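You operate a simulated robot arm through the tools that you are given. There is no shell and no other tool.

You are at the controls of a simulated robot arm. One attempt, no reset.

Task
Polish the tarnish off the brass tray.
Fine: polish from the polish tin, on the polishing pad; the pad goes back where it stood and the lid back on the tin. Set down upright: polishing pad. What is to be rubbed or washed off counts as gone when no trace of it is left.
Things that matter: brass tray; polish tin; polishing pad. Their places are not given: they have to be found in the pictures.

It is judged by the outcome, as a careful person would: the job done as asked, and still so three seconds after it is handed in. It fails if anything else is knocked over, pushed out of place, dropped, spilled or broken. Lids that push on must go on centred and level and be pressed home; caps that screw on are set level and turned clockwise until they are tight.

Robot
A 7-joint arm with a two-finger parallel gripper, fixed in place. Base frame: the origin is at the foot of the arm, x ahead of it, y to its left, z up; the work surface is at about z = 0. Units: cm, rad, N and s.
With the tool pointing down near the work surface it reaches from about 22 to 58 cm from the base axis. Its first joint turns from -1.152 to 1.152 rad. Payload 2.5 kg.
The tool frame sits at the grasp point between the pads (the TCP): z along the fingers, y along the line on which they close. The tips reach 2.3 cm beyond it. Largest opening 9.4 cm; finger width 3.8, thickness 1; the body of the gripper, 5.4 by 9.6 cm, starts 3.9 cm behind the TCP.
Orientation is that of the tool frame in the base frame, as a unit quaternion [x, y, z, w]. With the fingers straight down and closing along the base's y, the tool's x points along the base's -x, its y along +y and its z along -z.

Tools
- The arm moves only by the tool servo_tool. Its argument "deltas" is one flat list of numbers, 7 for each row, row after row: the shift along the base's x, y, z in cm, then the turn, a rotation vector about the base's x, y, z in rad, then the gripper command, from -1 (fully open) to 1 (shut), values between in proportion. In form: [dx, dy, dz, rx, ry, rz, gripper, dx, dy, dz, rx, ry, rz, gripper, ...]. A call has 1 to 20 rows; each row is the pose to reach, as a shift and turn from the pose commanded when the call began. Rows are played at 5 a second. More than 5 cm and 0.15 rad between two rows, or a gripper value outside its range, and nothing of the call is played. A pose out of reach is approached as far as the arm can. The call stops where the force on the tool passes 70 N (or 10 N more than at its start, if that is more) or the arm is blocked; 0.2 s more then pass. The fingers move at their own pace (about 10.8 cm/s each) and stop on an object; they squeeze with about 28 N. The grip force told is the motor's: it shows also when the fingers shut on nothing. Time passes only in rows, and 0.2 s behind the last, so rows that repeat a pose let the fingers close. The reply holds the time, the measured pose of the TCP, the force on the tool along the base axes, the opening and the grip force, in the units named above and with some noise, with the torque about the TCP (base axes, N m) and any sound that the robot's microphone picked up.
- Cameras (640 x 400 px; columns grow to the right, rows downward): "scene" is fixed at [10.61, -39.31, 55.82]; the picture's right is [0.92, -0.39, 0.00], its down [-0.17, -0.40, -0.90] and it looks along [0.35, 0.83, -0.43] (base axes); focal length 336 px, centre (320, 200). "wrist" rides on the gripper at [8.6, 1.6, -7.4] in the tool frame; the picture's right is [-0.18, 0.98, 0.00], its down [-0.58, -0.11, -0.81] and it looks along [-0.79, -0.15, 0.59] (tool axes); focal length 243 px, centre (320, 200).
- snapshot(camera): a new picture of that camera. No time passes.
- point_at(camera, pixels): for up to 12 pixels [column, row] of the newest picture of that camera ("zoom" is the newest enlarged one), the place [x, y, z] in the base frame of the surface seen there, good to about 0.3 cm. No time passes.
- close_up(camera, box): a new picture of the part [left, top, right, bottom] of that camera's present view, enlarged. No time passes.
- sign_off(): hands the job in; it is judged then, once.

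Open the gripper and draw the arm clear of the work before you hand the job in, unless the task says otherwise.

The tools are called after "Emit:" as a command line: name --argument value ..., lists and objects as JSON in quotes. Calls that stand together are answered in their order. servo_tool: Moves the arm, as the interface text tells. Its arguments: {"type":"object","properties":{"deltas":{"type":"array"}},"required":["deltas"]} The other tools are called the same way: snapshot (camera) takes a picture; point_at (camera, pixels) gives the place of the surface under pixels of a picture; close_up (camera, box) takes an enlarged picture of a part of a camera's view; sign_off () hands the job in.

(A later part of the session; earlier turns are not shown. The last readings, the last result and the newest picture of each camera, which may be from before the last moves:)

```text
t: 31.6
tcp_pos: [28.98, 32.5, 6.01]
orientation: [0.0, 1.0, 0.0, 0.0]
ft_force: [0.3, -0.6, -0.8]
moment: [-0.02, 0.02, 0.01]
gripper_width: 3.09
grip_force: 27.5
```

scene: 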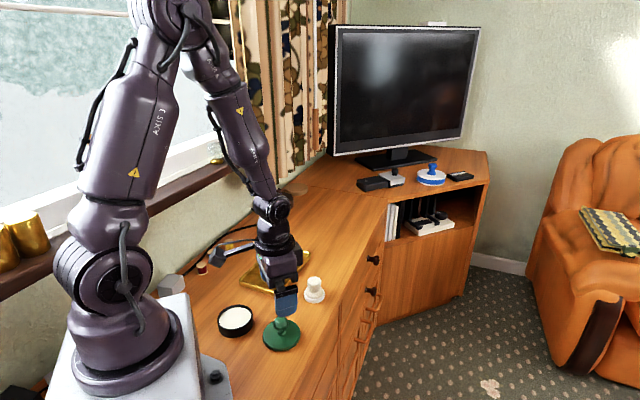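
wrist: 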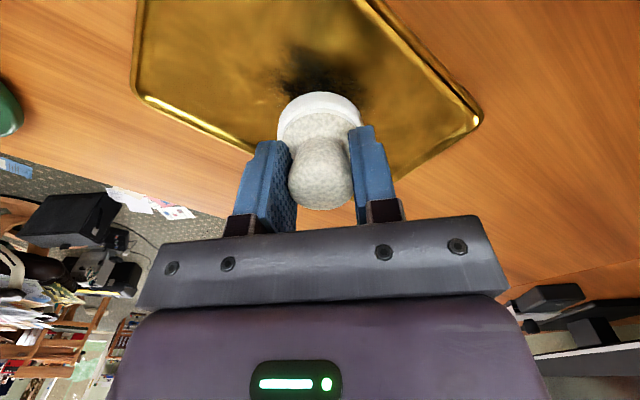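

Still free at z≈5.98 commanded. I keep stepping down by 0.06 cm.

Emit:
servo_tool --deltas '[0, 0, -0.06, 0, 0, 0, 1, 0, 0, -0.06, 0, 0, 0, 1]'

Emit:
servo_tool --deltas '[0, 0, -0.06, 0, 0, 0, 1, 0, 0, -0.06, 0, 0, 0, 1]'

Emit:
servo_tool --deltas '[0, 0, -0.06, 0, 0, 0, 1, 0, 0, -0.06, 0, 0, 0, 1]'

```text
t: 32.2
tcp_pos: [28.88, 32.55, 5.86]
orientation: [0.001, 1.0, 0.0, 0.0]
ft_force: [1.1, -0.7, -1.2]
moment: [-0.01, 0.0, 0.01]
gripper_width: 3.07
grip_force: 28.1
```

```text
t: 32.8
tcp_pos: [28.87, 32.6, 5.87]
orientation: [0.0, 1.0, 0.001, -0.001]
ft_force: [0.6, -0.1, -0.4]
moment: [-0.02, -0.01, -0.04]
gripper_width: 3.04
grip_force: 27.9
```

```text
t: 33.4
tcp_pos: [28.92, 32.61, 5.83]
orientation: [0.0, 1.0, 0.0, 0.001]
ft_force: [-1.2, -0.7, -1.3]
moment: [-0.01, 0.01, 0.01]
gripper_width: 3.08
grip_force: 27.8
```

Commanded z is now about 5.80 and there is still no contact. I continue in 0.05 cm steps.

Emit:
servo_tool --deltas '[0, 0, -0.05, 0, 0, 0, 1, 0, 0, -0.05, 0, 0, 0, 1]'

Emit:
servo_tool --deltas '[0, 0, -0.05, 0, 0, 0, 1, 0, 0, -0.05, 0, 0, 0, 1]'

Emit:
servo_tool --deltas '[0, 0, -0.05, 0, 0, 0, 1, 0, 0, -0.05, 0, 0, 0, 1]'

Emit:
close_up --camera "scene" --box '[240, 230, 310, 290]'

```text
t: 34.0
tcp_pos: [28.88, 32.52, 5.8]
orientation: [0.001, 1.0, 0.0, 0.0]
ft_force: [0.1, 0.2, 1.8]
moment: [0.05, -0.02, 0.0]
gripper_width: 3.07
grip_force: 28.1
```

```text
t: 34.6
tcp_pos: [28.95, 32.49, 5.78]
orientation: [0.0, 1.0, -0.001, -0.001]
ft_force: [-3.0, -1.7, 10.8]
moment: [-0.05, 0.07, 0.0]
gripper_width: 3.05
grip_force: 28.2
```

```text
t: 35.2
tcp_pos: [28.98, 32.53, 5.64]
orientation: [0.0, 1.0, 0.001, 0.001]
ft_force: [-8.1, -5.9, 27.7]
moment: [-0.1, 0.2, 0.03]
gripper_width: 3.08
grip_force: 28.3
```

```text
6.67 times, centred on (275, 260) of scene
```

zoom: 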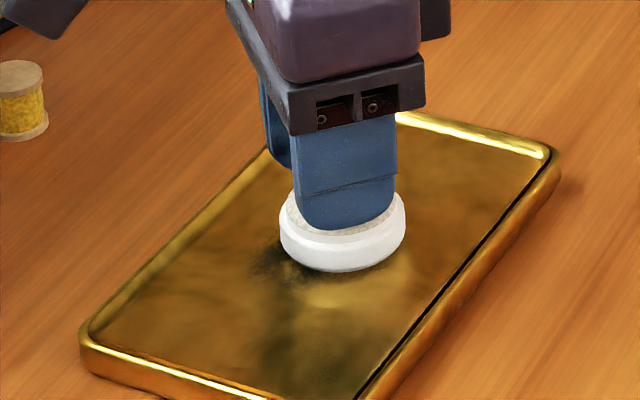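

Contact gives 27.7 N at this height, so I ease up 0.05 cm to about 10 N and make a first slow stroke along the tray's long axis (±2.5 cm), checking that the tray stays put.

Emit:
servo_tool --deltas '[0, 0, 0.05, 0, 0, 0, 1, 0.48, 0.44, 0.05, 0, 0, 0, 1, 0.96, 0.88, 0.05, 0, 0, 0, 1, 1.4, 1.28, 0.05, 0, 0, 0, 1, 1.84, 1.69, 0.05, 0, 0, 0, 1, 1.4, 1.28, 0.05, 0, 0, 0, 1, 0.96, 0.88, 0.05, 0, 0, 0, 1, 0.48, 0.44, 0.05, 0, 0, 0, 1, 0, 0, 0.05, 0, 0, 0, 1, -0.48, -0.44, 0.05, 0, 0, 0, 1, -0.96, -0.88, 0.05, 0, 0, 0, 1, -1.44, -1.32, 0.05, 0, 0, 0, 1, -1.92, -1.76, 0.05, 0, 0, 0, 1]'

Emit:
close_up --camera "scene" --box '[230, 235, 320, 300]'

Emit:
snapshot --camera "wrist"

```text
t: 38.0
tcp_pos: [27.03, 30.67, 5.78]
orientation: [0.0, 1.0, 0.0, 0.001]
ft_force: [1.6, 0.7, 2.9]
moment: [0.03, -0.12, 0.03]
gripper_width: 3.09
grip_force: 27.4
```

```text
6.15 times, centred on (275, 268) of scene
```

zoom: 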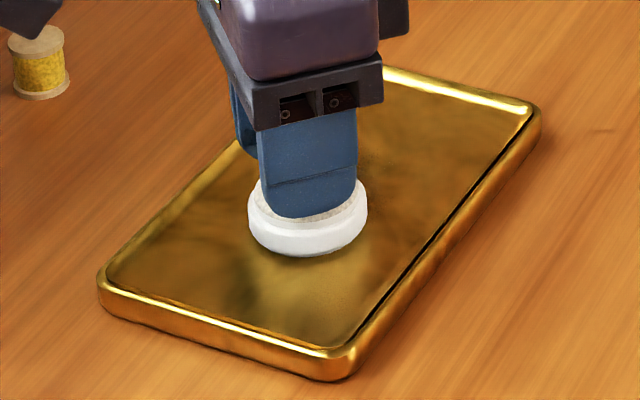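

```text
taken
```

wrist: 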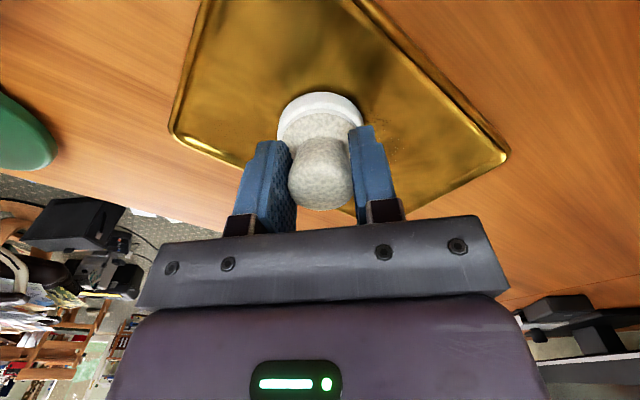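

The stroke already removed most of the dark patch and the tray's corners haven't moved ((100,285), (540,110) in the zoom as before). I now rub parallel lanes across the whole patch with slight pressure.

Emit:
servo_tool --deltas '[-0.47, 0.52, -0.02, 0, 0, 0, 1, -0.95, 1.03, -0.02, 0, 0, 0, 1, -0.43, 1.5, -0.02, 0, 0, 0, 1, 0.09, 1.98, -0.02, 0, 0, 0, 1, 0.6, 2.45, -0.02, 0, 0, 0, 1, 1.12, 2.92, -0.02, 0, 0, 0, 1, 1.63, 3.4, -0.02, 0, 0, 0, 1, 2.15, 3.87, -0.02, 0, 0, 0, 1, 2.66, 4.34, -0.02, 0, 0, 0, 1, 3.18, 4.82, -0.02, 0, 0, 0, 1, 3.79, 4.15, -0.02, 0, 0, 0, 1, 3.27, 3.68, -0.02, 0, 0, 0, 1, 2.76, 3.21, -0.02, 0, 0, 0, 1, 2.24, 2.73, -0.02, 0, 0, 0, 1, 1.73, 2.26, -0.02, 0, 0, 0, 1, 1.21, 1.79, -0.02, 0, 0, 0, 1, 0.69, 1.31, -0.02, 0, 0, 0, 1, 0.18, 0.84, -0.02, 0, 0, 0, 1, -0.34, 0.37, -0.02, 0, 0, 0, 1, 0.34, -0.37, -0.02, 0, 0, 0, 1]'

Emit:
close_up --camera "scene" --box '[230, 235, 320, 300]'

```text
t: 42.2
tcp_pos: [27.28, 30.3, 5.64]
orientation: [0.001, 1.0, -0.002, -0.001]
ft_force: [-0.7, 0.0, 0.5]
moment: [0.03, -0.02, -0.02]
gripper_width: 3.08
grip_force: 28.1
```

```text
6.15 times, centred on (275, 268) of scene
```

zoom: 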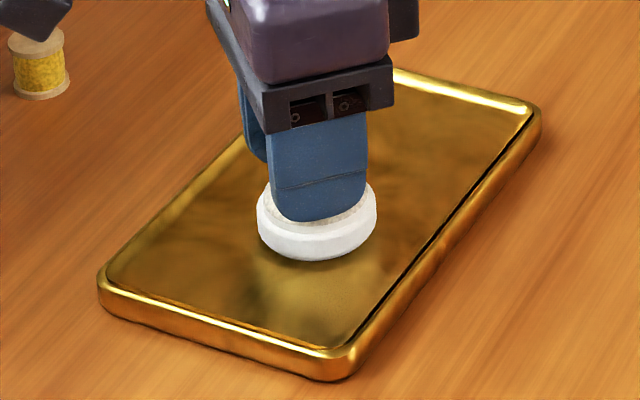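

Force is only about 0.5 N at the end of that pass, so I lower another 0.05 cm and rub the remaining lanes on the other side.

Emit:
servo_tool --deltas '[0.52, 0.47, -0.04, 0, 0, 0, 1, 1.03, 0.95, -0.05, 0, 0, 0, 1, 1.55, 1.42, -0.05, 0, 0, 0, 1, 2.06, 1.89, -0.05, 0, 0, 0, 1, 2.58, 2.37, -0.05, 0, 0, 0, 1, 3.1, 2.84, -0.05, 0, 0, 0, 1, 3.61, 3.31, -0.05, 0, 0, 0, 1, 4.13, 3.79, -0.05, 0, 0, 0, 1, 4.8, 3.05, -0.05, 0, 0, 0, 1, 4.29, 2.58, -0.05, 0, 0, 0, 1, 3.77, 2.1, -0.05, 0, 0, 0, 1, 3.26, 1.63, -0.05, 0, 0, 0, 1, 2.74, 1.16, -0.05, 0, 0, 0, 1, 2.22, 0.68, -0.05, 0, 0, 0, 1, 1.71, 0.21, -0.05, 0, 0, 0, 1, 1.19, -0.26, -0.05, 0, 0, 0, 1, 0.68, -0.74, -0.05, 0, 0, 0, 1, 0.0, 0.0, -0.05, 0, 0, 0, 1]'

Emit:
close_up --camera "scene" --box '[230, 235, 320, 300]'

Emit:
snapshot --camera "wrist"

```text
t: 46.0
tcp_pos: [27.33, 30.19, 5.69]
orientation: [0.001, 1.0, -0.001, -0.001]
ft_force: [2.8, -3.2, 7.2]
moment: [-0.06, -0.24, -0.07]
gripper_width: 3.07
grip_force: 27.9
```

```text
6.15 times, centred on (275, 268) of scene
```

zoom: 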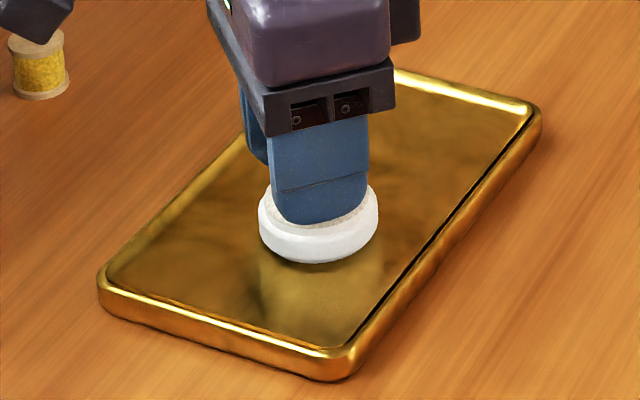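

```text
taken
```

wrist: 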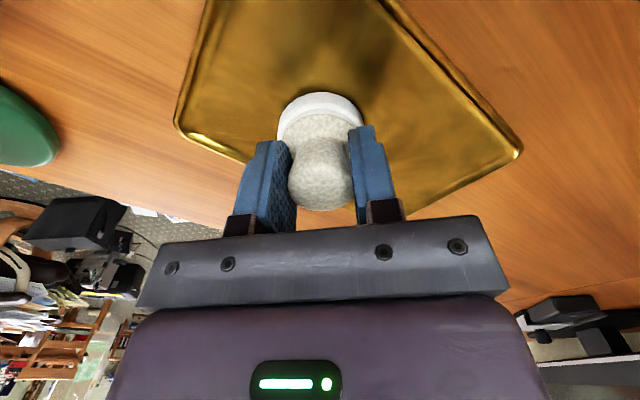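

The dark patch appears gone. I lift the pad and move it aside over its home spot (high up) to inspect the tray unobstructed.

Emit:
servo_tool --deltas '[0, 0, 0.5, 0, 0, 0, 1, 0, 0, 2, 0, 0, 0, 1, 0, 0, 5, 0, 0, 0, 1, 1.6, -2.8, 6, 0, 0, 0, 1, 3.2, -5.6, 6, 0, 0, 0, 1, 4.8, -8.4, 6, 0, 0, 0, 1, 6.3, -11.3, 6, 0, 0, 0, 1, 6.3, -11.3, 6, 0, 0, 0, 1]'

Emit:
close_up --camera "scene" --box '[230, 235, 320, 300]'

Emit:
snapshot --camera "wrist"

Emit:
snapshot --camera "scene"

```text
t: 47.8
tcp_pos: [33.51, 19.15, 11.84]
orientation: [0.0, 1.0, 0.0, 0.0]
ft_force: [0.6, 0.4, -0.3]
moment: [-0.02, 0.01, 0.0]
gripper_width: 3.08
grip_force: 27.9
```

```text
6.15 times, centred on (275, 268) of scene
```

zoom: 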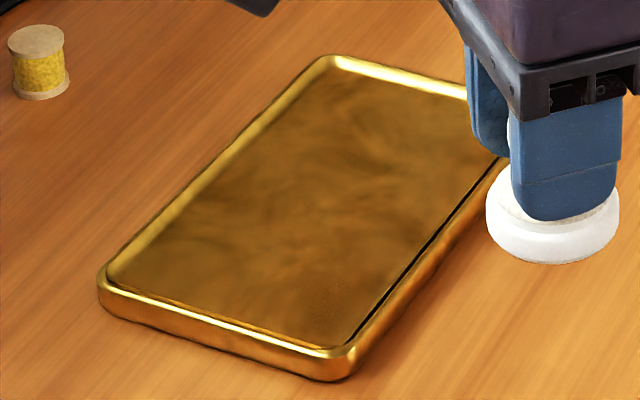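

```text
taken
```

wrist: 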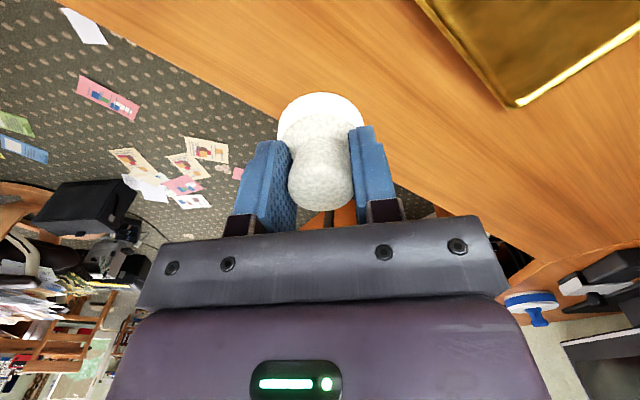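

```text
taken
```

scene: 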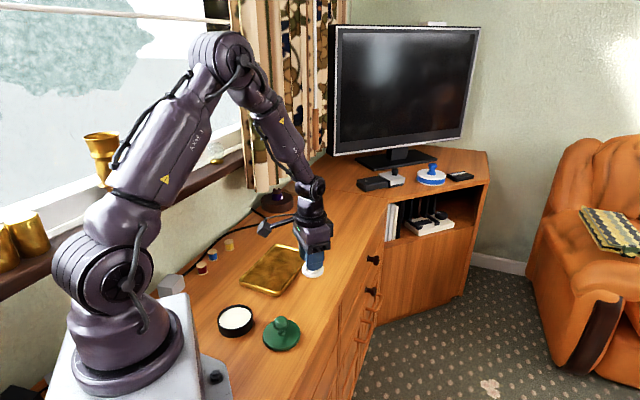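

The dark patch is gone; only the tray's own brown mottling remains. I enlarge the patch area strongly to look for any traces.

Emit:
close_up --camera "scene" --box '[258, 250, 298, 278]'

Emit:
close_up --camera "scene" --box '[240, 262, 295, 296]'

```text
14.29 times, centred on (278, 264) of scene
```

zoom: 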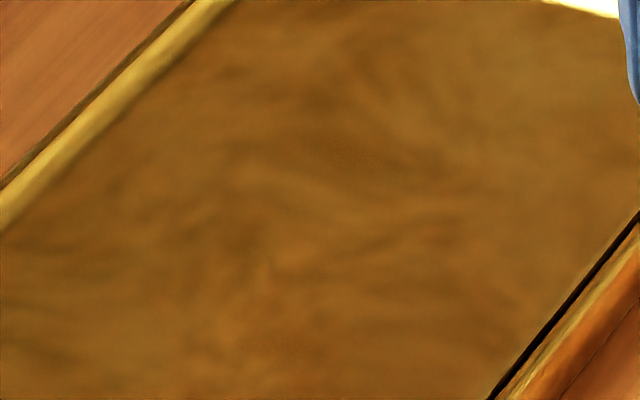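

```text
11.64 times, centred on (268, 279) of scene
```

zoom: 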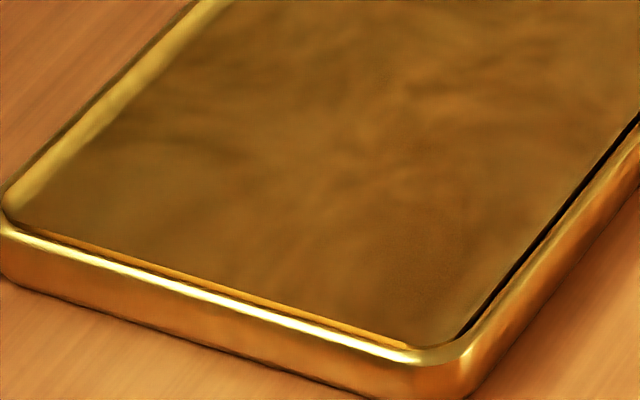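

There is very faint speckle near zoom (350,155) and (275,345) that may be texture or trace. I hover the wrist camera over the tray for a view from above.

Emit:
servo_tool --deltas '[-0.8, 3.4, 0.5, 0, 0, 0, 1, -1.6, 6.8, 1, 0, 0, 0, 1, -2.4, 10.2, 1, 0, 0, 0, 1, -2.6, 13.6, 1, 0, 0, 0, 1, -2.6, 13.6, 1, 0, 0, 0, 1]'

Emit:
snapshot --camera "wrist"

Emit:
close_up --camera "wrist" --box '[250, 0, 410, 100]'

```text
t: 49.0
tcp_pos: [31.09, 32.71, 12.69]
orientation: [0.0, 1.0, 0.001, -0.001]
ft_force: [-0.3, 0.3, -1.2]
moment: [-0.01, 0.01, 0.02]
gripper_width: 3.08
grip_force: 28.2
```

```text
taken
```

wrist: 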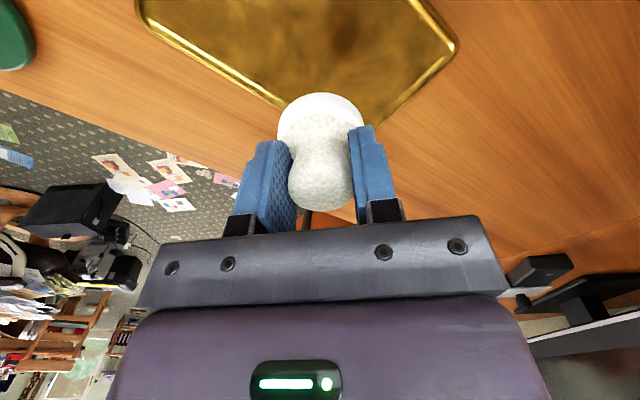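

```text
4.00 times, centred on (330, 50) of wrist
```

zoom: 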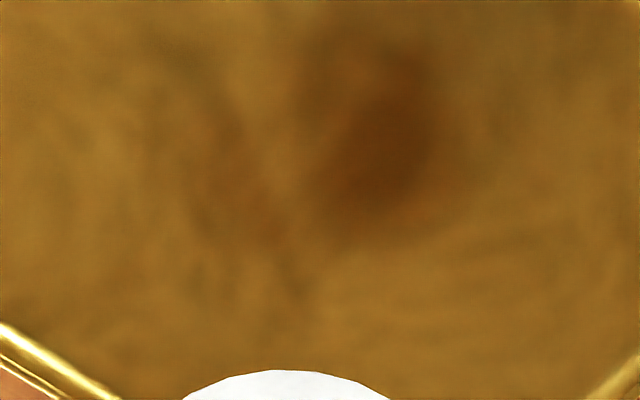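

No speckle is visible from above, only a soft brown shade at wrist (345,32), likely the gripper's shadow/reflection. I check where it lies and compare from a different hover position.

Emit:
point_at --camera "wrist" --pixels '[[345, 32], [330, 60], [300, 20], [360, 50]]'

Emit:
close_up --camera "scene" --box '[235, 235, 325, 300]'

Emit:
servo_tool --deltas '[0, -1.5, 1, 0, 0, 0, 1, 0, -3, 2, 0, 0, 0, 1, 0, -3, 2, 0, 0, 0, 1]'

Emit:
snapshot --camera "wrist"

Emit:
close_up --camera "wrist" --box '[250, 0, 410, 100]'

```text
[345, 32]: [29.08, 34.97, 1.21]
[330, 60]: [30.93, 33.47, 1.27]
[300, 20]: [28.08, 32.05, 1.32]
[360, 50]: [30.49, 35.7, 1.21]
```

```text
6.15 times, centred on (280, 268) of scene
```

zoom: 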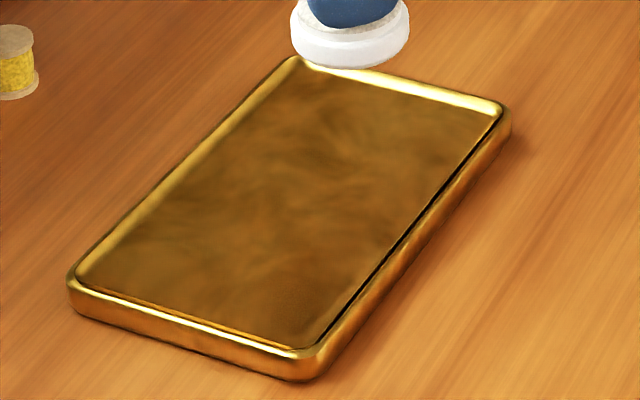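

```text
t: 49.8
tcp_pos: [31.23, 29.66, 14.58]
orientation: [0.0, 1.0, 0.0, 0.001]
ft_force: [-0.5, 0.1, -0.3]
moment: [0.01, 0.02, -0.01]
gripper_width: 3.07
grip_force: 27.8
```

```text
taken
```

wrist: 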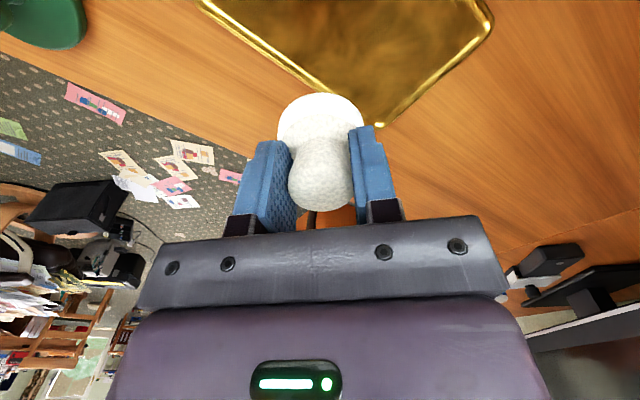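

```text
4.00 times, centred on (330, 50) of wrist
```

zoom: 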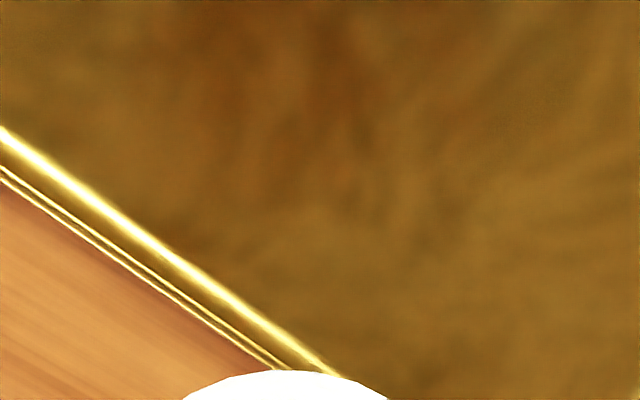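

The brown shade moved with the gripper, so it is a reflection; no dark spots remain. Since contact was light in part of the first pass, I do a second pass for certainty, first touching down at the near-left end of the patch.

Emit:
servo_tool --deltas '[-2.5, 1.1, -3, 0, 0, 0, 1, -5.05, 2.18, -6, 0, 0, 0, 1, -5.05, 2.18, -8, 0, 0, 0, 1, -5.05, 2.18, -8.6, 0, 0, 0, 1, -5.05, 2.18, -8.85, 0, 0, 0, 1, -5.05, 2.18, -8.95, 0, 0, 0, 1, -5.05, 2.18, -8.99, 0, 0, 0, 1, -5.05, 2.18, -8.99, 0, 0, 0, 1]'

```text
t: 51.6
tcp_pos: [26.04, 31.92, 5.75]
orientation: [0.001, 1.0, 0.0, 0.0]
ft_force: [-0.5, 0.4, -1.0]
moment: [-0.02, 0.01, -0.01]
gripper_width: 3.08
grip_force: 28.1
```

Commanded z≈5.64 with no contact here yet; I step down 0.04 cm at a time until a few newtons appear.

Emit:
servo_tool --deltas '[0, 0, -0.04, 0, 0, 0, 1, 0, 0, -0.04, 0, 0, 0, 1]'

Emit:
servo_tool --deltas '[0, 0, -0.04, 0, 0, 0, 1, 0, 0, -0.04, 0, 0, 0, 1]'

```text
t: 52.2
tcp_pos: [25.91, 31.96, 5.76]
orientation: [0.0, 1.0, 0.001, 0.0]
ft_force: [0.4, -0.2, 0.0]
moment: [0.01, -0.03, 0.01]
gripper_width: 3.1
grip_force: 28.2
```

```text
t: 52.8
tcp_pos: [26.05, 31.93, 5.66]
orientation: [0.0, 1.0, 0.0, -0.001]
ft_force: [-4.3, -2.0, 10.8]
moment: [-0.1, 0.08, -0.03]
gripper_width: 3.08
grip_force: 28.0
```

Good contact now (10.8 N). I rub the far-side lanes first at this height.

Emit:
servo_tool --deltas '[0.59, 0.54, 0, 0, 0, 0, 1, 1.18, 1.08, 0, 0, 0, 0, 1, 1.77, 1.62, 0, 0, 0, 0, 1, 2.36, 2.16, 0, 0, 0, 0, 1, 2.95, 2.7, 0, 0, 0, 0, 1, 3.54, 3.24, 0, 0, 0, 0, 1, 4.27, 3.92, 0, 0, 0, 0, 1, 4.95, 3.18, 0, 0, 0, 0, 1, 4.21, 2.51, 0, 0, 0, 0, 1, 3.62, 1.97, 0, 0, 0, 0, 1, 3.03, 1.43, 0, 0, 0, 0, 1, 2.44, 0.89, 0, 0, 0, 0, 1, 1.86, 0.34, 0, 0, 0, 0, 1, 1.27, -0.2, 0, 0, 0, 0, 1, 0.68, -0.74, 0, 0, 0, 0, 1, 1.35, -1.47, 0, 0, 0, 0, 1]'

Emit:
close_up --camera "scene" --box '[230, 235, 320, 300]'

```text
t: 56.2
tcp_pos: [27.29, 30.45, 5.55]
orientation: [-0.002, 1.0, 0.0, -0.002]
ft_force: [-6.8, 5.2, 17.4]
moment: [0.15, -0.1, 0.08]
gripper_width: 3.07
grip_force: 28.3
```

```text
6.15 times, centred on (275, 268) of scene
```

zoom: 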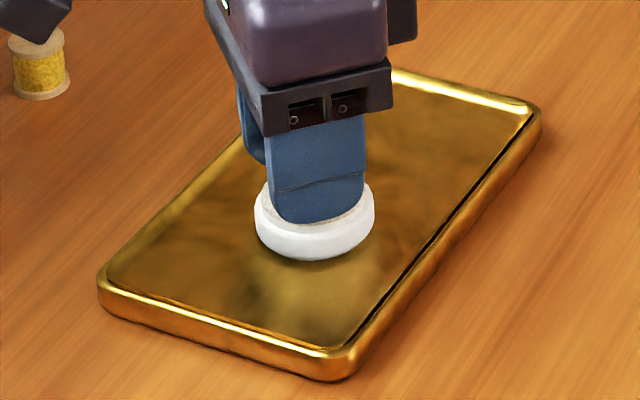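

The tray is still in place; force is 17 N here, so I ease up 0.03 cm and rub the near-side lanes.

Emit:
servo_tool --deltas '[0.59, 0.54, 0.03, 0, 0, 0, 1, 1.18, 1.08, 0.03, 0, 0, 0, 1, 1.77, 1.62, 0.03, 0, 0, 0, 1, 2.36, 2.16, 0.03, 0, 0, 0, 1, 2.95, 2.7, 0.03, 0, 0, 0, 1, 3.54, 3.24, 0.03, 0, 0, 0, 1, 4.27, 3.92, 0.03, 0, 0, 0, 1, 4.95, 3.18, 0.03, 0, 0, 0, 1, 4.21, 2.51, 0.03, 0, 0, 0, 1, 3.62, 1.97, 0.03, 0, 0, 0, 1, 3.03, 1.43, 0.03, 0, 0, 0, 1, 2.44, 0.89, 0.03, 0, 0, 0, 1, 1.86, 0.34, 0.03, 0, 0, 0, 1, 1.27, -0.2, 0.03, 0, 0, 0, 1, 0.68, -0.74, 0.03, 0, 0, 0, 1, 1.35, 0.6, 0.06, 0, 0, 0, 1]'

Emit:
servo_tool --deltas '[0, 0, 0.5, 0, 0, 0, 1, 0, 0, 2, 0, 0, 0, 1, 0, 0, 5, 0, 0, 0, 1, 1.0, -2.8, 6, 0, 0, 0, 1, 2.2, -5.6, 6, 0, 0, 0, 1, 3.4, -8.4, 6, 0, 0, 0, 1, 5.0, -11.2, 6, 0, 0, 0, 1, 5.0, -11.2, 6, 0, 0, 0, 1]'

Emit:
close_up --camera "scene" --box '[230, 235, 320, 300]'

Emit:
snapshot --camera "wrist"

```text
t: 59.6
tcp_pos: [28.78, 30.95, 5.75]
orientation: [0.0, 1.0, -0.001, 0.0]
ft_force: [-0.4, 0.8, -1.0]
moment: [0.01, 0.01, 0.0]
gripper_width: 3.09
grip_force: 28.2
```

```text
t: 61.4
tcp_pos: [33.59, 19.78, 11.65]
orientation: [0.0, 1.0, 0.0, 0.0]
ft_force: [-0.4, 0.3, -1.4]
moment: [0.03, 0.0, 0.01]
gripper_width: 3.06
grip_force: 28.1
```

```text
6.15 times, centred on (275, 268) of scene
```

zoom: 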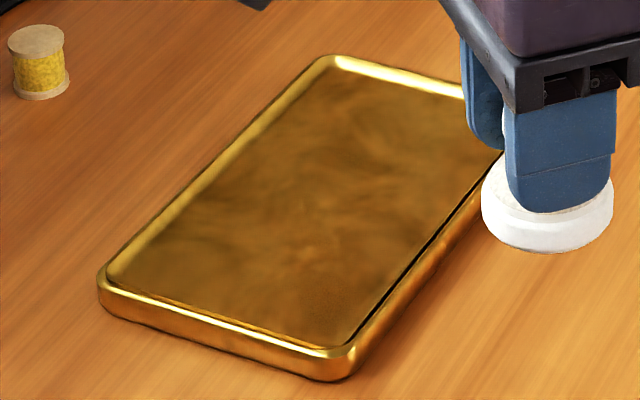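

```text
taken
```

wrist: 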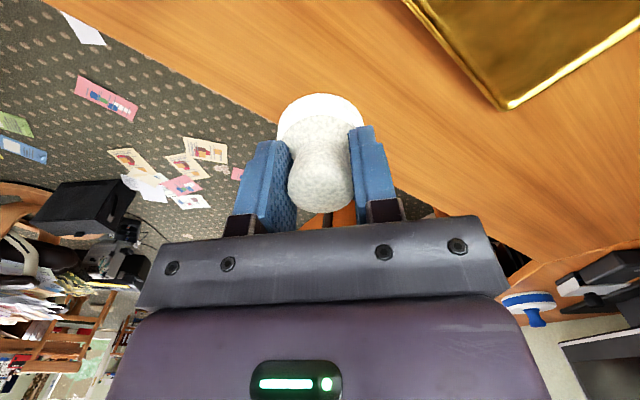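

The tray is clean in the enlarged picture and still in place. Summing my commanded moves, the pad's home is at (-0.02,-0.83) from here; I go over it and lower to just above the desk.

Emit:
servo_tool --deltas '[-0.02, -0.83, 0, 0, 0, 0, 1, -0.02, -0.83, -2.5, 0, 0, 0, 1, -0.02, -0.83, -5, 0, 0, 0, 1, -0.02, -0.83, -6.3, 0, 0, 0, 1, -0.02, -0.83, -6.5, 0, 0, 0, 1, -0.02, -0.83, -6.5, 0, 0, 0, 1]'

Emit:
close_up --camera "scene" --box '[280, 250, 350, 320]'

Emit:
snapshot --camera "wrist"

```text
t: 62.8
tcp_pos: [33.59, 18.89, 5.16]
orientation: [0.0, 1.0, 0.0, 0.001]
ft_force: [-0.5, -1.0, -0.8]
moment: [0.0, 0.01, -0.03]
gripper_width: 3.07
grip_force: 27.7
```

```text
5.71 times, centred on (315, 285) of scene
```

zoom: 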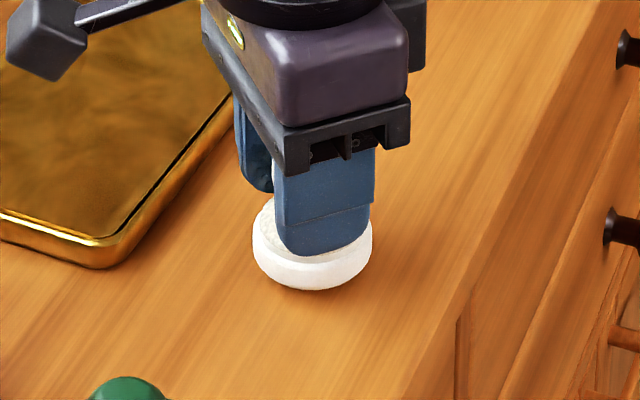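

```text
taken
```

wrist: 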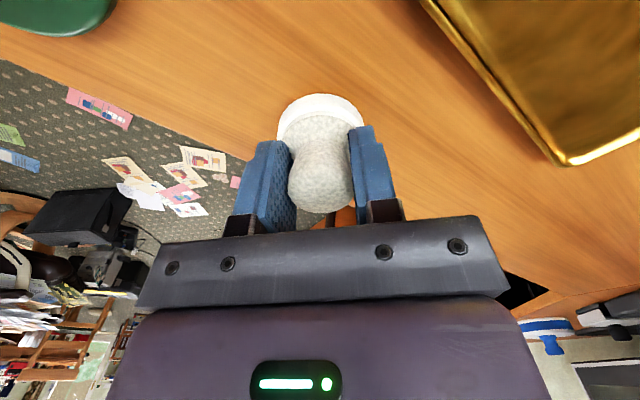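

The pad hovers about 0.45 cm above its home; its centre column in the zoom is 312.5 against 316.5 originally, about 0.15 cm off. I take repeated readings and measure to correct that.

Emit:
servo_tool --deltas '[0, 0, 0, 0, 0, 0, 1]'

Emit:
servo_tool --deltas '[0, 0, 0, 0, 0, 0, 1]'

Emit:
servo_tool --deltas '[0, 0, 0, 0, 0, 0, 1]'

Emit:
close_up --camera "scene" --box '[298, 270, 330, 308]'

```text
t: 63.2
tcp_pos: [33.61, 18.96, 5.18]
orientation: [0.0, 1.0, 0.0, 0.0]
ft_force: [0.6, -0.1, -0.6]
moment: [-0.02, -0.03, 0.03]
gripper_width: 3.08
grip_force: 28.0
```

```text
t: 63.6
tcp_pos: [33.6, 19.1, 5.23]
orientation: [0.0, 1.0, 0.0, 0.0]
ft_force: [0.2, 0.2, -0.4]
moment: [-0.01, -0.02, -0.02]
gripper_width: 3.09
grip_force: 28.3
```

```text
t: 64.0
tcp_pos: [33.62, 19.04, 5.18]
orientation: [-0.001, 1.0, 0.0, 0.0]
ft_force: [0.5, 1.4, -1.0]
moment: [-0.02, -0.02, 0.0]
gripper_width: 3.06
grip_force: 28.3
```

```text
10.53 times, centred on (314, 289) of scene
```

zoom: 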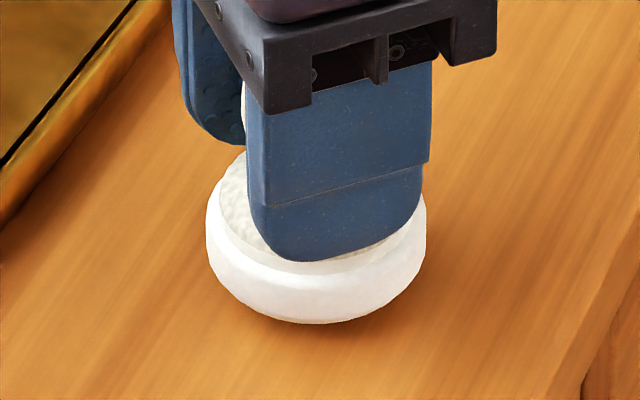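

Readings average (33.61,19.00) against (33.73,18.82) when I gripped it, matching the 0.15 cm offset seen. I correct by (+0.12,-0.17) and lower gently to contact.

Emit:
servo_tool --deltas '[0.12, -0.17, 0, 0, 0, 0, 1, 0.12, -0.17, -0.3, 0, 0, 0, 1, 0.12, -0.17, -0.45, 0, 0, 0, 1, 0.12, -0.17, -0.45, 0, 0, 0, 1]'

Emit:
servo_tool --deltas '[0, 0, -0.08, 0, 0, 0, 1, 0, 0, -0.08, 0, 0, 0, 1]'

Emit:
close_up --camera "scene" --box '[298, 270, 330, 308]'

```text
t: 65.0
tcp_pos: [33.78, 18.8, 4.68]
orientation: [0.0, 1.0, -0.001, -0.001]
ft_force: [-0.3, -0.7, -0.3]
moment: [0.01, -0.01, -0.01]
gripper_width: 3.09
grip_force: 28.3
```

```text
t: 65.6
tcp_pos: [33.73, 18.85, 4.65]
orientation: [-0.001, 1.0, 0.0, 0.0]
ft_force: [-0.7, 0.0, -0.2]
moment: [-0.02, 0.0, -0.02]
gripper_width: 3.08
grip_force: 28.2
```

```text
10.53 times, centred on (314, 289) of scene
```

zoom: 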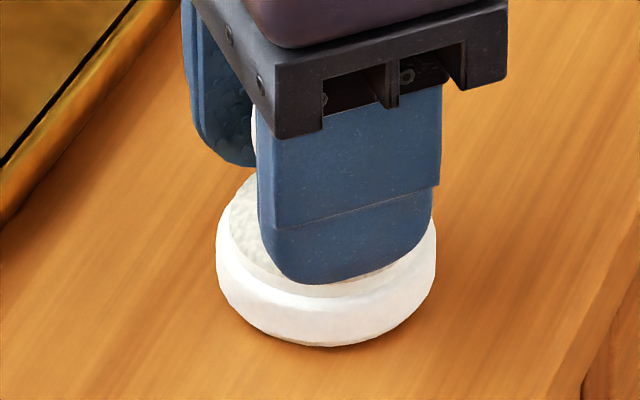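

The pad's centre column is now 326 (original 323), within 0.1 cm; bottom row 346 vs 352 so about 0.15 cm to go. I step down to contact.

Emit:
servo_tool --deltas '[0, 0, -0.06, 0, 0, 0, 1, 0, 0, -0.06, 0, 0, 0, 1]'

Emit:
servo_tool --deltas '[0, 0, -0.05, 0, 0, 0, 1, 0, 0, -0.05, 0, 0, 0, 1]'

Emit:
servo_tool --deltas '[0, 0, -0.05, 0, 0, 0, 1, 0, 0, -0.05, 0, 0, 0, 1]'

```text
t: 66.2
tcp_pos: [33.76, 18.73, 4.55]
orientation: [0.0, 1.0, 0.001, 0.0]
ft_force: [0.7, -0.3, 0.2]
moment: [0.01, -0.01, -0.01]
gripper_width: 3.06
grip_force: 28.0
```

```text
t: 66.8
tcp_pos: [33.76, 18.69, 4.51]
orientation: [0.0, 1.0, 0.0, 0.0]
ft_force: [0.3, -0.7, -0.3]
moment: [0.02, -0.01, 0.02]
gripper_width: 3.05
grip_force: 27.7
```

```text
t: 67.4
tcp_pos: [33.87, 18.8, 4.53]
orientation: [-0.001, 1.0, 0.0, -0.001]
ft_force: [-0.4, 0.3, -0.7]
moment: [0.0, 0.04, 0.01]
gripper_width: 3.09
grip_force: 28.4
```

Still no contact at about 4.45. I continue down in 0.05 cm steps.

Emit:
servo_tool --deltas '[0, 0, -0.05, 0, 0, 0, 1, 0, 0, -0.05, 0, 0, 0, 1]'

Emit:
servo_tool --deltas '[0, 0, -0.05, 0, 0, 0, 1, 0, 0, -0.05, 0, 0, 0, 1]'

Emit:
close_up --camera "scene" --box '[298, 270, 330, 308]'

```text
t: 68.0
tcp_pos: [33.8, 18.82, 4.41]
orientation: [0.0, 1.0, 0.0, -0.001]
ft_force: [0.0, -0.6, -1.3]
moment: [-0.01, -0.03, -0.04]
gripper_width: 3.08
grip_force: 28.3
```

```text
t: 68.6
tcp_pos: [33.74, 18.82, 4.46]
orientation: [-0.001, 1.0, 0.001, -0.001]
ft_force: [-4.9, -0.3, 11.3]
moment: [-0.05, 0.04, 0.01]
gripper_width: 3.09
grip_force: 27.7
```

```text
10.53 times, centred on (314, 289) of scene
```

zoom: 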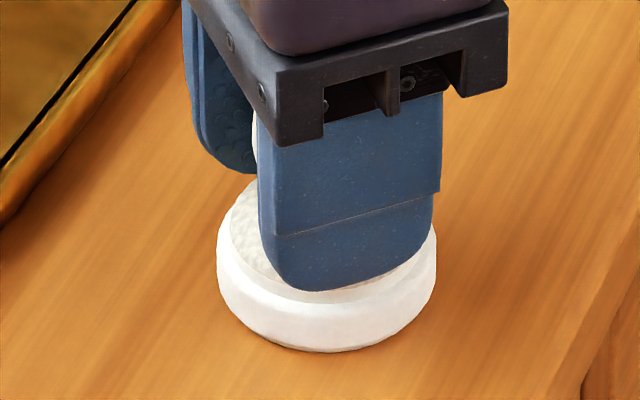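

The pad rests on the desk (11 N), bottom row 352 exactly as at the start and the centre within 0.1 cm. I ease off, open slowly, and rise straight up.

Emit:
servo_tool --deltas '[0, 0, 0.04, 0, 0, 0, 1, 0, 0, 0.04, 0, 0, 0, 0.3, 0, 0, 0.04, 0, 0, 0, 0.1, 0, 0, 0.04, 0, 0, 0, -0.4, 0, 0, 0.04, 0, 0, 0, -1, 0, 0, 0.04, 0, 0, 0, -1, 0, 0, 1.5, 0, 0, 0, -1, 0, 0, 3.5, 0, 0, 0, -1, 0, 0, 6.5, 0, 0, 0, -1, 0, 0, 8.9, 0, 0, 0, -1]'

Emit:
close_up --camera "scene" --box '[298, 270, 330, 308]'

Emit:
close_up --camera "scene" --box '[200, 250, 360, 370]'

Emit:
snapshot --camera "wrist"

```text
t: 70.8
tcp_pos: [33.81, 18.61, 13.21]
orientation: [-0.001, 1.0, 0.0, 0.0]
ft_force: [-0.5, -0.5, 0.5]
moment: [0.0, -0.02, 0.0]
gripper_width: 9.41
grip_force: 0.0
```

```text
10.53 times, centred on (314, 289) of scene
```

zoom: 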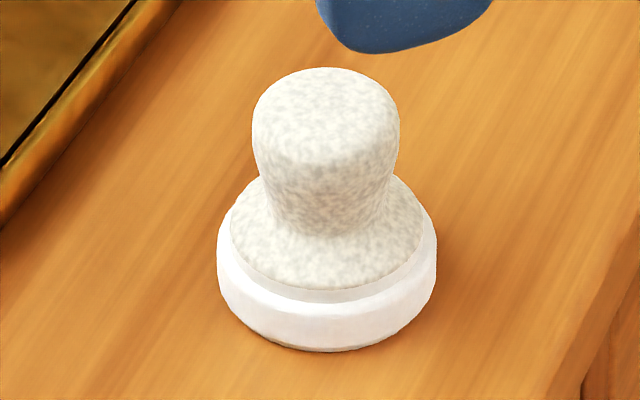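

```text
3.33 times, centred on (280, 310) of scene
```

zoom: 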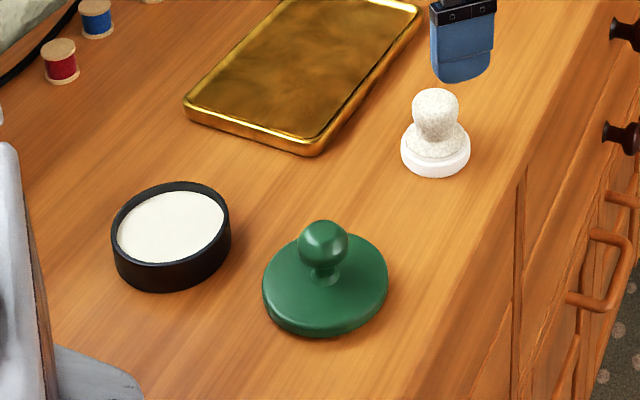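

```text
taken
```

wrist: 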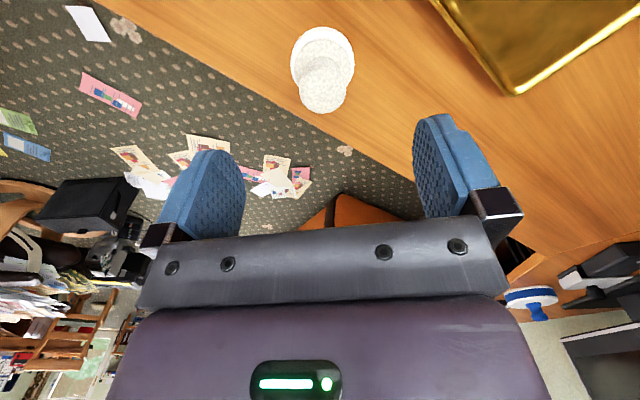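

The pad stands upright at its home spot; tin, lid and tray are unmoved. Now I move over the lid at (23,10) and check centring over its knob.

Emit:
servo_tool --deltas '[-2.7, -2.2, 0.5, 0, 0, 0, -1, -5.4, -4.3, 0.5, 0, 0, 0, -1, -8.1, -6.5, 0, 0, 0, 0, -1, -10.87, -8.68, -1, 0, 0, 0, -1, -10.87, -8.68, -3, 0, 0, 0, -1, -10.87, -8.68, -3, 0, 0, 0, -1]'

Emit:
snapshot --camera "wrist"

Emit:
close_up --camera "wrist" --box '[240, 20, 400, 160]'

Emit:
close_up --camera "scene" --box '[235, 280, 335, 360]'

```text
t: 72.2
tcp_pos: [22.98, 10.07, 10.19]
orientation: [0.001, 1.0, 0.0, 0.0]
ft_force: [-0.5, -0.5, -0.4]
moment: [-0.03, -0.01, -0.05]
gripper_width: 9.41
grip_force: 0.1
```

```text
taken
```

wrist: 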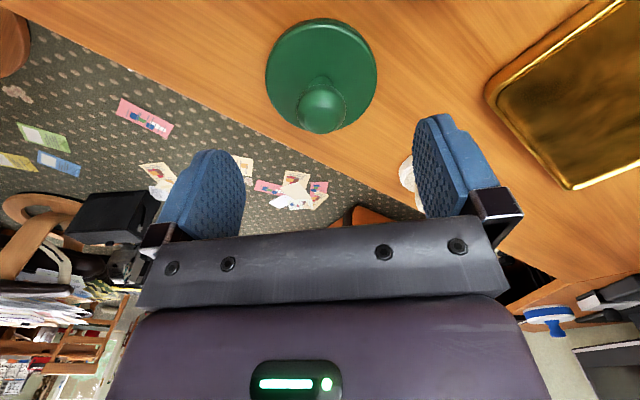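

```text
2.86 times, centred on (320, 90) of wrist
```

zoom: 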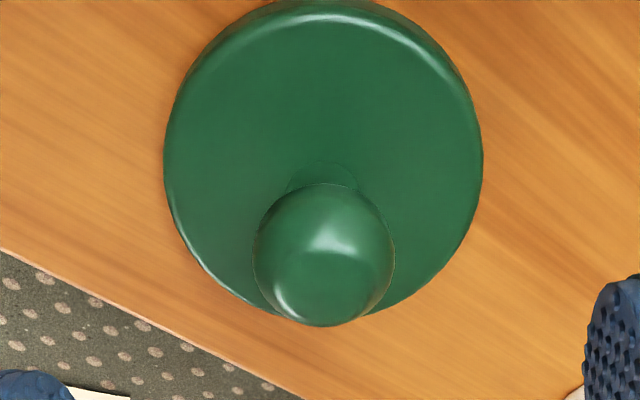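

```text
5.00 times, centred on (285, 320) of scene
```

zoom: 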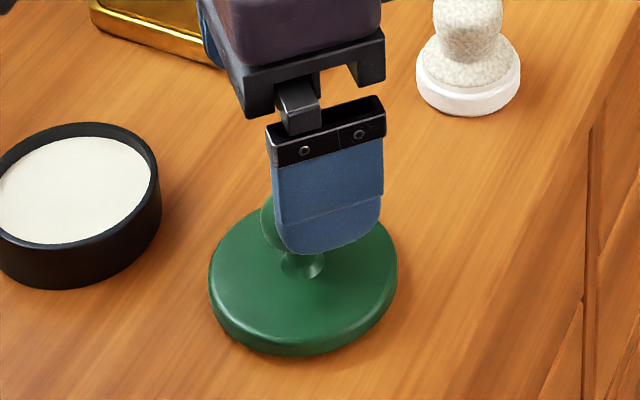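

The knob appears at wrist (321,109), just where the TCP line predicts (320,109). I descend to the earlier grip height and close on the knob.

Emit:
servo_tool --deltas '[0, 0, -2, 0, 0, 0, -1, 0, 0, -4, 0, 0, 0, -1, 0, 0, -5.5, 0, 0, 0, -1, 0, 0, -5.86, 0, 0, 0, -1, 0, 0, -5.86, 0, 0, 0, -0.2, 0, 0, -5.86, 0, 0, 0, 0.2, 0, 0, -5.86, 0, 0, 0, 0.3, 0, 0, -5.86, 0, 0, 0, 0.3]'

Emit:
snapshot --camera "wrist"

```text
t: 74.0
tcp_pos: [22.78, 10.08, 4.27]
orientation: [0.0, 1.0, 0.0, 0.0]
ft_force: [0.1, -0.5, 0.3]
moment: [-0.01, -0.02, -0.02]
gripper_width: 3.28
grip_force: 0.1
```

```text
taken
```

wrist: 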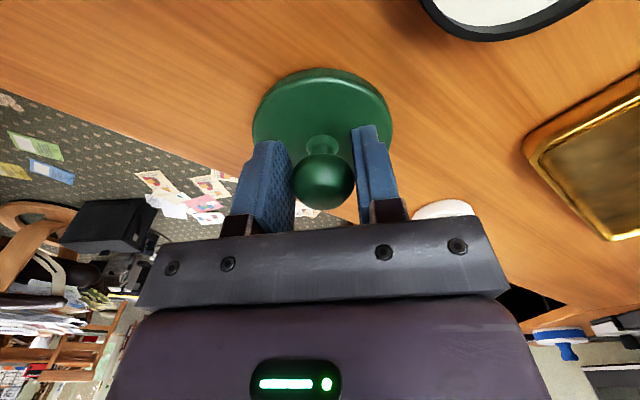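

The knob (cols 293–355) is between the fingers. I close, lift the lid, and carry it back over the tin.

Emit:
servo_tool --deltas '[0, 0, 0, 0, 0, 0, 0.5, 0, 0, 0, 0, 0, 0, 1, 0, 0, 0, 0, 0, 0, 1, 0, 0, 0, 0, 0, 0, 1, 0, 0, 0.5, 0, 0, 0, 1, 0, 0, 2, 0, 0, 0, 1, 0, 0, 4.5, 0, 0, 0, 1, 0, 0, 6, 0, 0, 0, 1, -2, 1.8, 6, 0, 0, 0, 1, -4, 3.6, 6, 0, 0, 0, 1, -6, 5.4, 6, 0, 0, 0, 1, -8, 7.1, 6, 0, 0, 0, 1, -8, 7.1, 6, 0, 0, 0, 1]'

Emit:
snapshot --camera "wrist"

Emit:
close_up --camera "scene" --box '[190, 240, 290, 350]'

```text
t: 76.8
tcp_pos: [14.88, 17.37, 10.54]
orientation: [0.0, 1.0, 0.0, -0.001]
ft_force: [0.6, 0.2, -0.4]
moment: [0.0, 0.02, -0.01]
gripper_width: 2.98
grip_force: 27.6
```

```text
taken
```

wrist: 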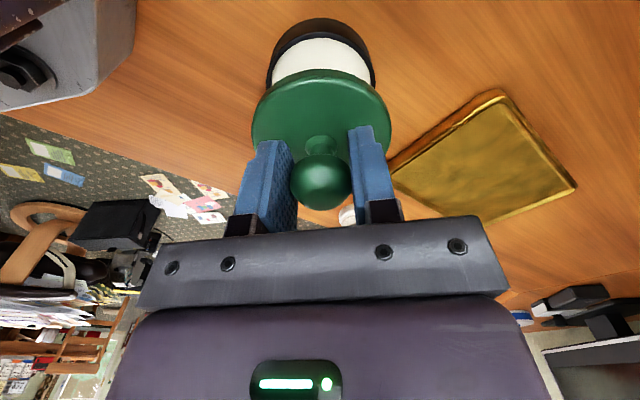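

```text
3.64 times, centred on (240, 295) of scene
```

zoom: 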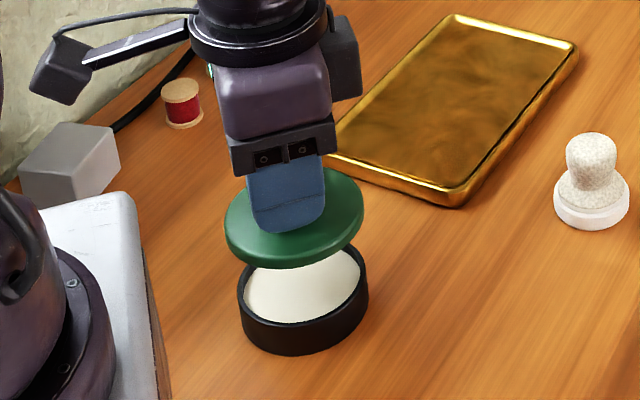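

The lid hangs centred over the tin in both views (wrist: lid and tin both centred at col ≈321.5). I take a few repeated readings for a more exact position before lowering.

Emit:
servo_tool --deltas '[0, 0, 0, 0, 0, 0, 1]'

Emit:
servo_tool --deltas '[0, 0, 0, 0, 0, 0, 1]'

Emit:
servo_tool --deltas '[0, 0, 0, 0, 0, 0, 1]'

Emit:
close_up --camera "wrist" --box '[230, 10, 410, 120]'

Emit:
close_up --camera "scene" --box '[205, 280, 275, 340]'

```text
t: 77.2
tcp_pos: [14.72, 17.36, 10.56]
orientation: [0.0, 1.0, 0.0, 0.0]
ft_force: [-0.1, 0.6, -0.5]
moment: [-0.01, 0.0, 0.0]
gripper_width: 2.96
grip_force: 28.2
```

```text
t: 77.6
tcp_pos: [14.94, 17.37, 10.5]
orientation: [0.0, 1.0, 0.001, -0.001]
ft_force: [0.1, 0.4, -0.1]
moment: [0.02, -0.03, 0.0]
gripper_width: 3.01
grip_force: 27.9
```

```text
t: 78.0
tcp_pos: [14.78, 17.28, 10.6]
orientation: [0.001, 1.0, 0.0, 0.0]
ft_force: [-0.4, -0.4, -0.2]
moment: [0.0, -0.01, -0.01]
gripper_width: 3.0
grip_force: 27.8
```

```text
3.56 times, centred on (320, 65) of wrist
```

zoom: 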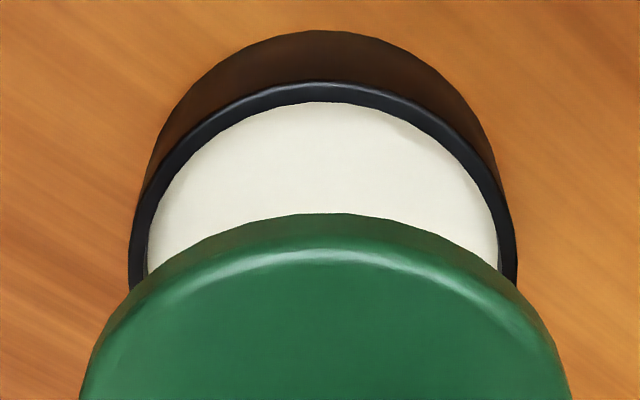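

```text
6.67 times, centred on (240, 310) of scene
```

zoom: 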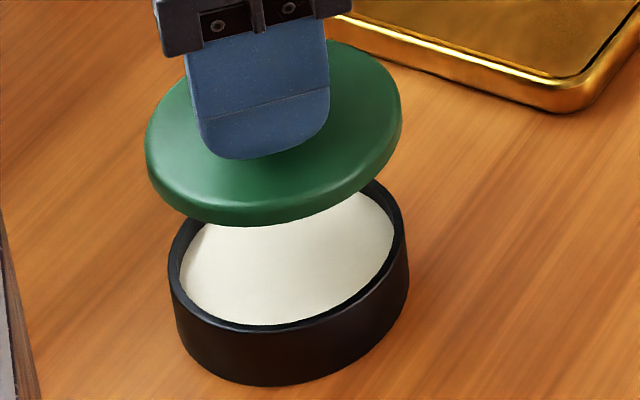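

Both views agree the lid is centred on the tin to within about 0.1 cm (scene: expected lid col 273.9, seen 273.5). I lower it to just above the rim and check again.

Emit:
servo_tool --deltas '[0, 0, -1, 0, 0, 0, 1, 0, 0, -2, 0, 0, 0, 1, 0, 0, -3, 0, 0, 0, 1, 0, 0, -3.3, 0, 0, 0, 1, 0, 0, -3.3, 0, 0, 0, 1]'

Emit:
snapshot --camera "wrist"

Emit:
close_up --camera "wrist" --box '[230, 20, 410, 160]'

Emit:
close_up --camera "scene" --box '[205, 280, 275, 340]'

```text
t: 79.2
tcp_pos: [14.85, 17.22, 7.15]
orientation: [0.0, 1.0, -0.001, -0.001]
ft_force: [-0.1, -0.3, -0.4]
moment: [0.01, 0.0, 0.02]
gripper_width: 3.0
grip_force: 28.3
```

```text
taken
```

wrist: 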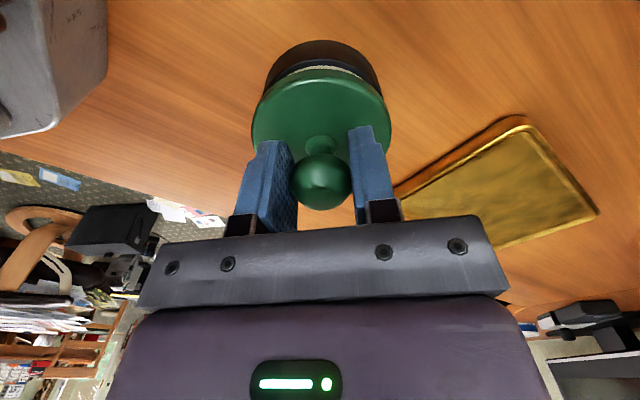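

```text
2.86 times, centred on (320, 90) of wrist
```

zoom: 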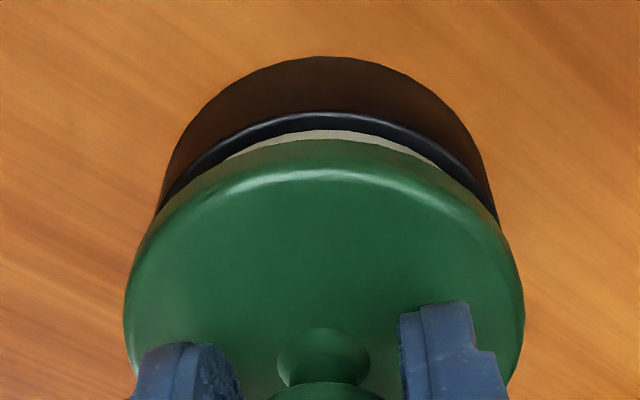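

```text
6.67 times, centred on (240, 310) of scene
```

zoom: 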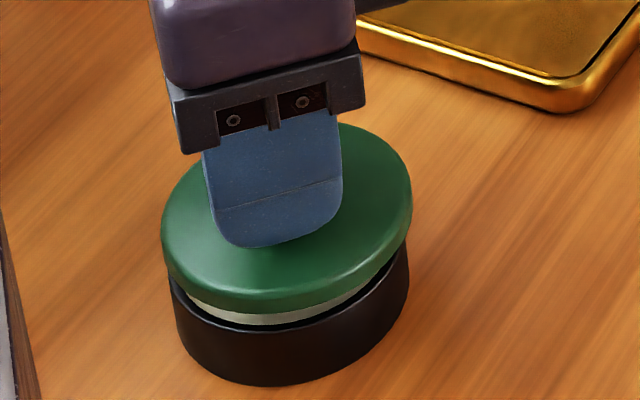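

The lid sits just above the rim, centred to within 0.1 cm. I lower in small steps, watching force and sound.

Emit:
servo_tool --deltas '[0, 0, -0.15, 0, 0, 0, 1, 0, 0, -0.3, 0, 0, 0, 1, 0, 0, -0.3, 0, 0, 0, 1]'

Emit:
servo_tool --deltas '[0, 0, -0.1, 0, 0, 0, 1, 0, 0, -0.2, 0, 0, 0, 1, 0, 0, -0.2, 0, 0, 0, 1]'

Emit:
close_up --camera "scene" --box '[205, 280, 275, 340]'

```text
t: 80.0
tcp_pos: [15.02, 17.18, 6.94]
orientation: [0.0, 1.0, 0.0, 0.0]
ft_force: [0.5, 0.3, -0.5]
moment: [0.0, 0.05, 0.03]
gripper_width: 2.98
grip_force: 27.9
```

```text
t: 80.8
tcp_pos: [14.98, 17.32, 6.58]
orientation: [0.0, 1.0, 0.0, 0.0]
ft_force: [0.4, -0.7, 0.7]
moment: [0.01, 0.01, 0.0]
gripper_width: 2.99
grip_force: 28.5
```

```text
6.67 times, centred on (240, 310) of scene
```

zoom: 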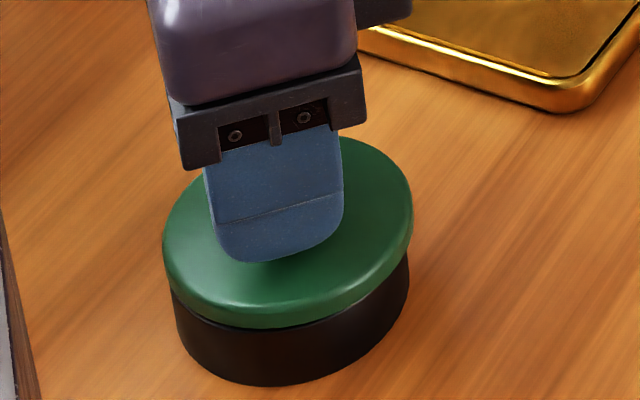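

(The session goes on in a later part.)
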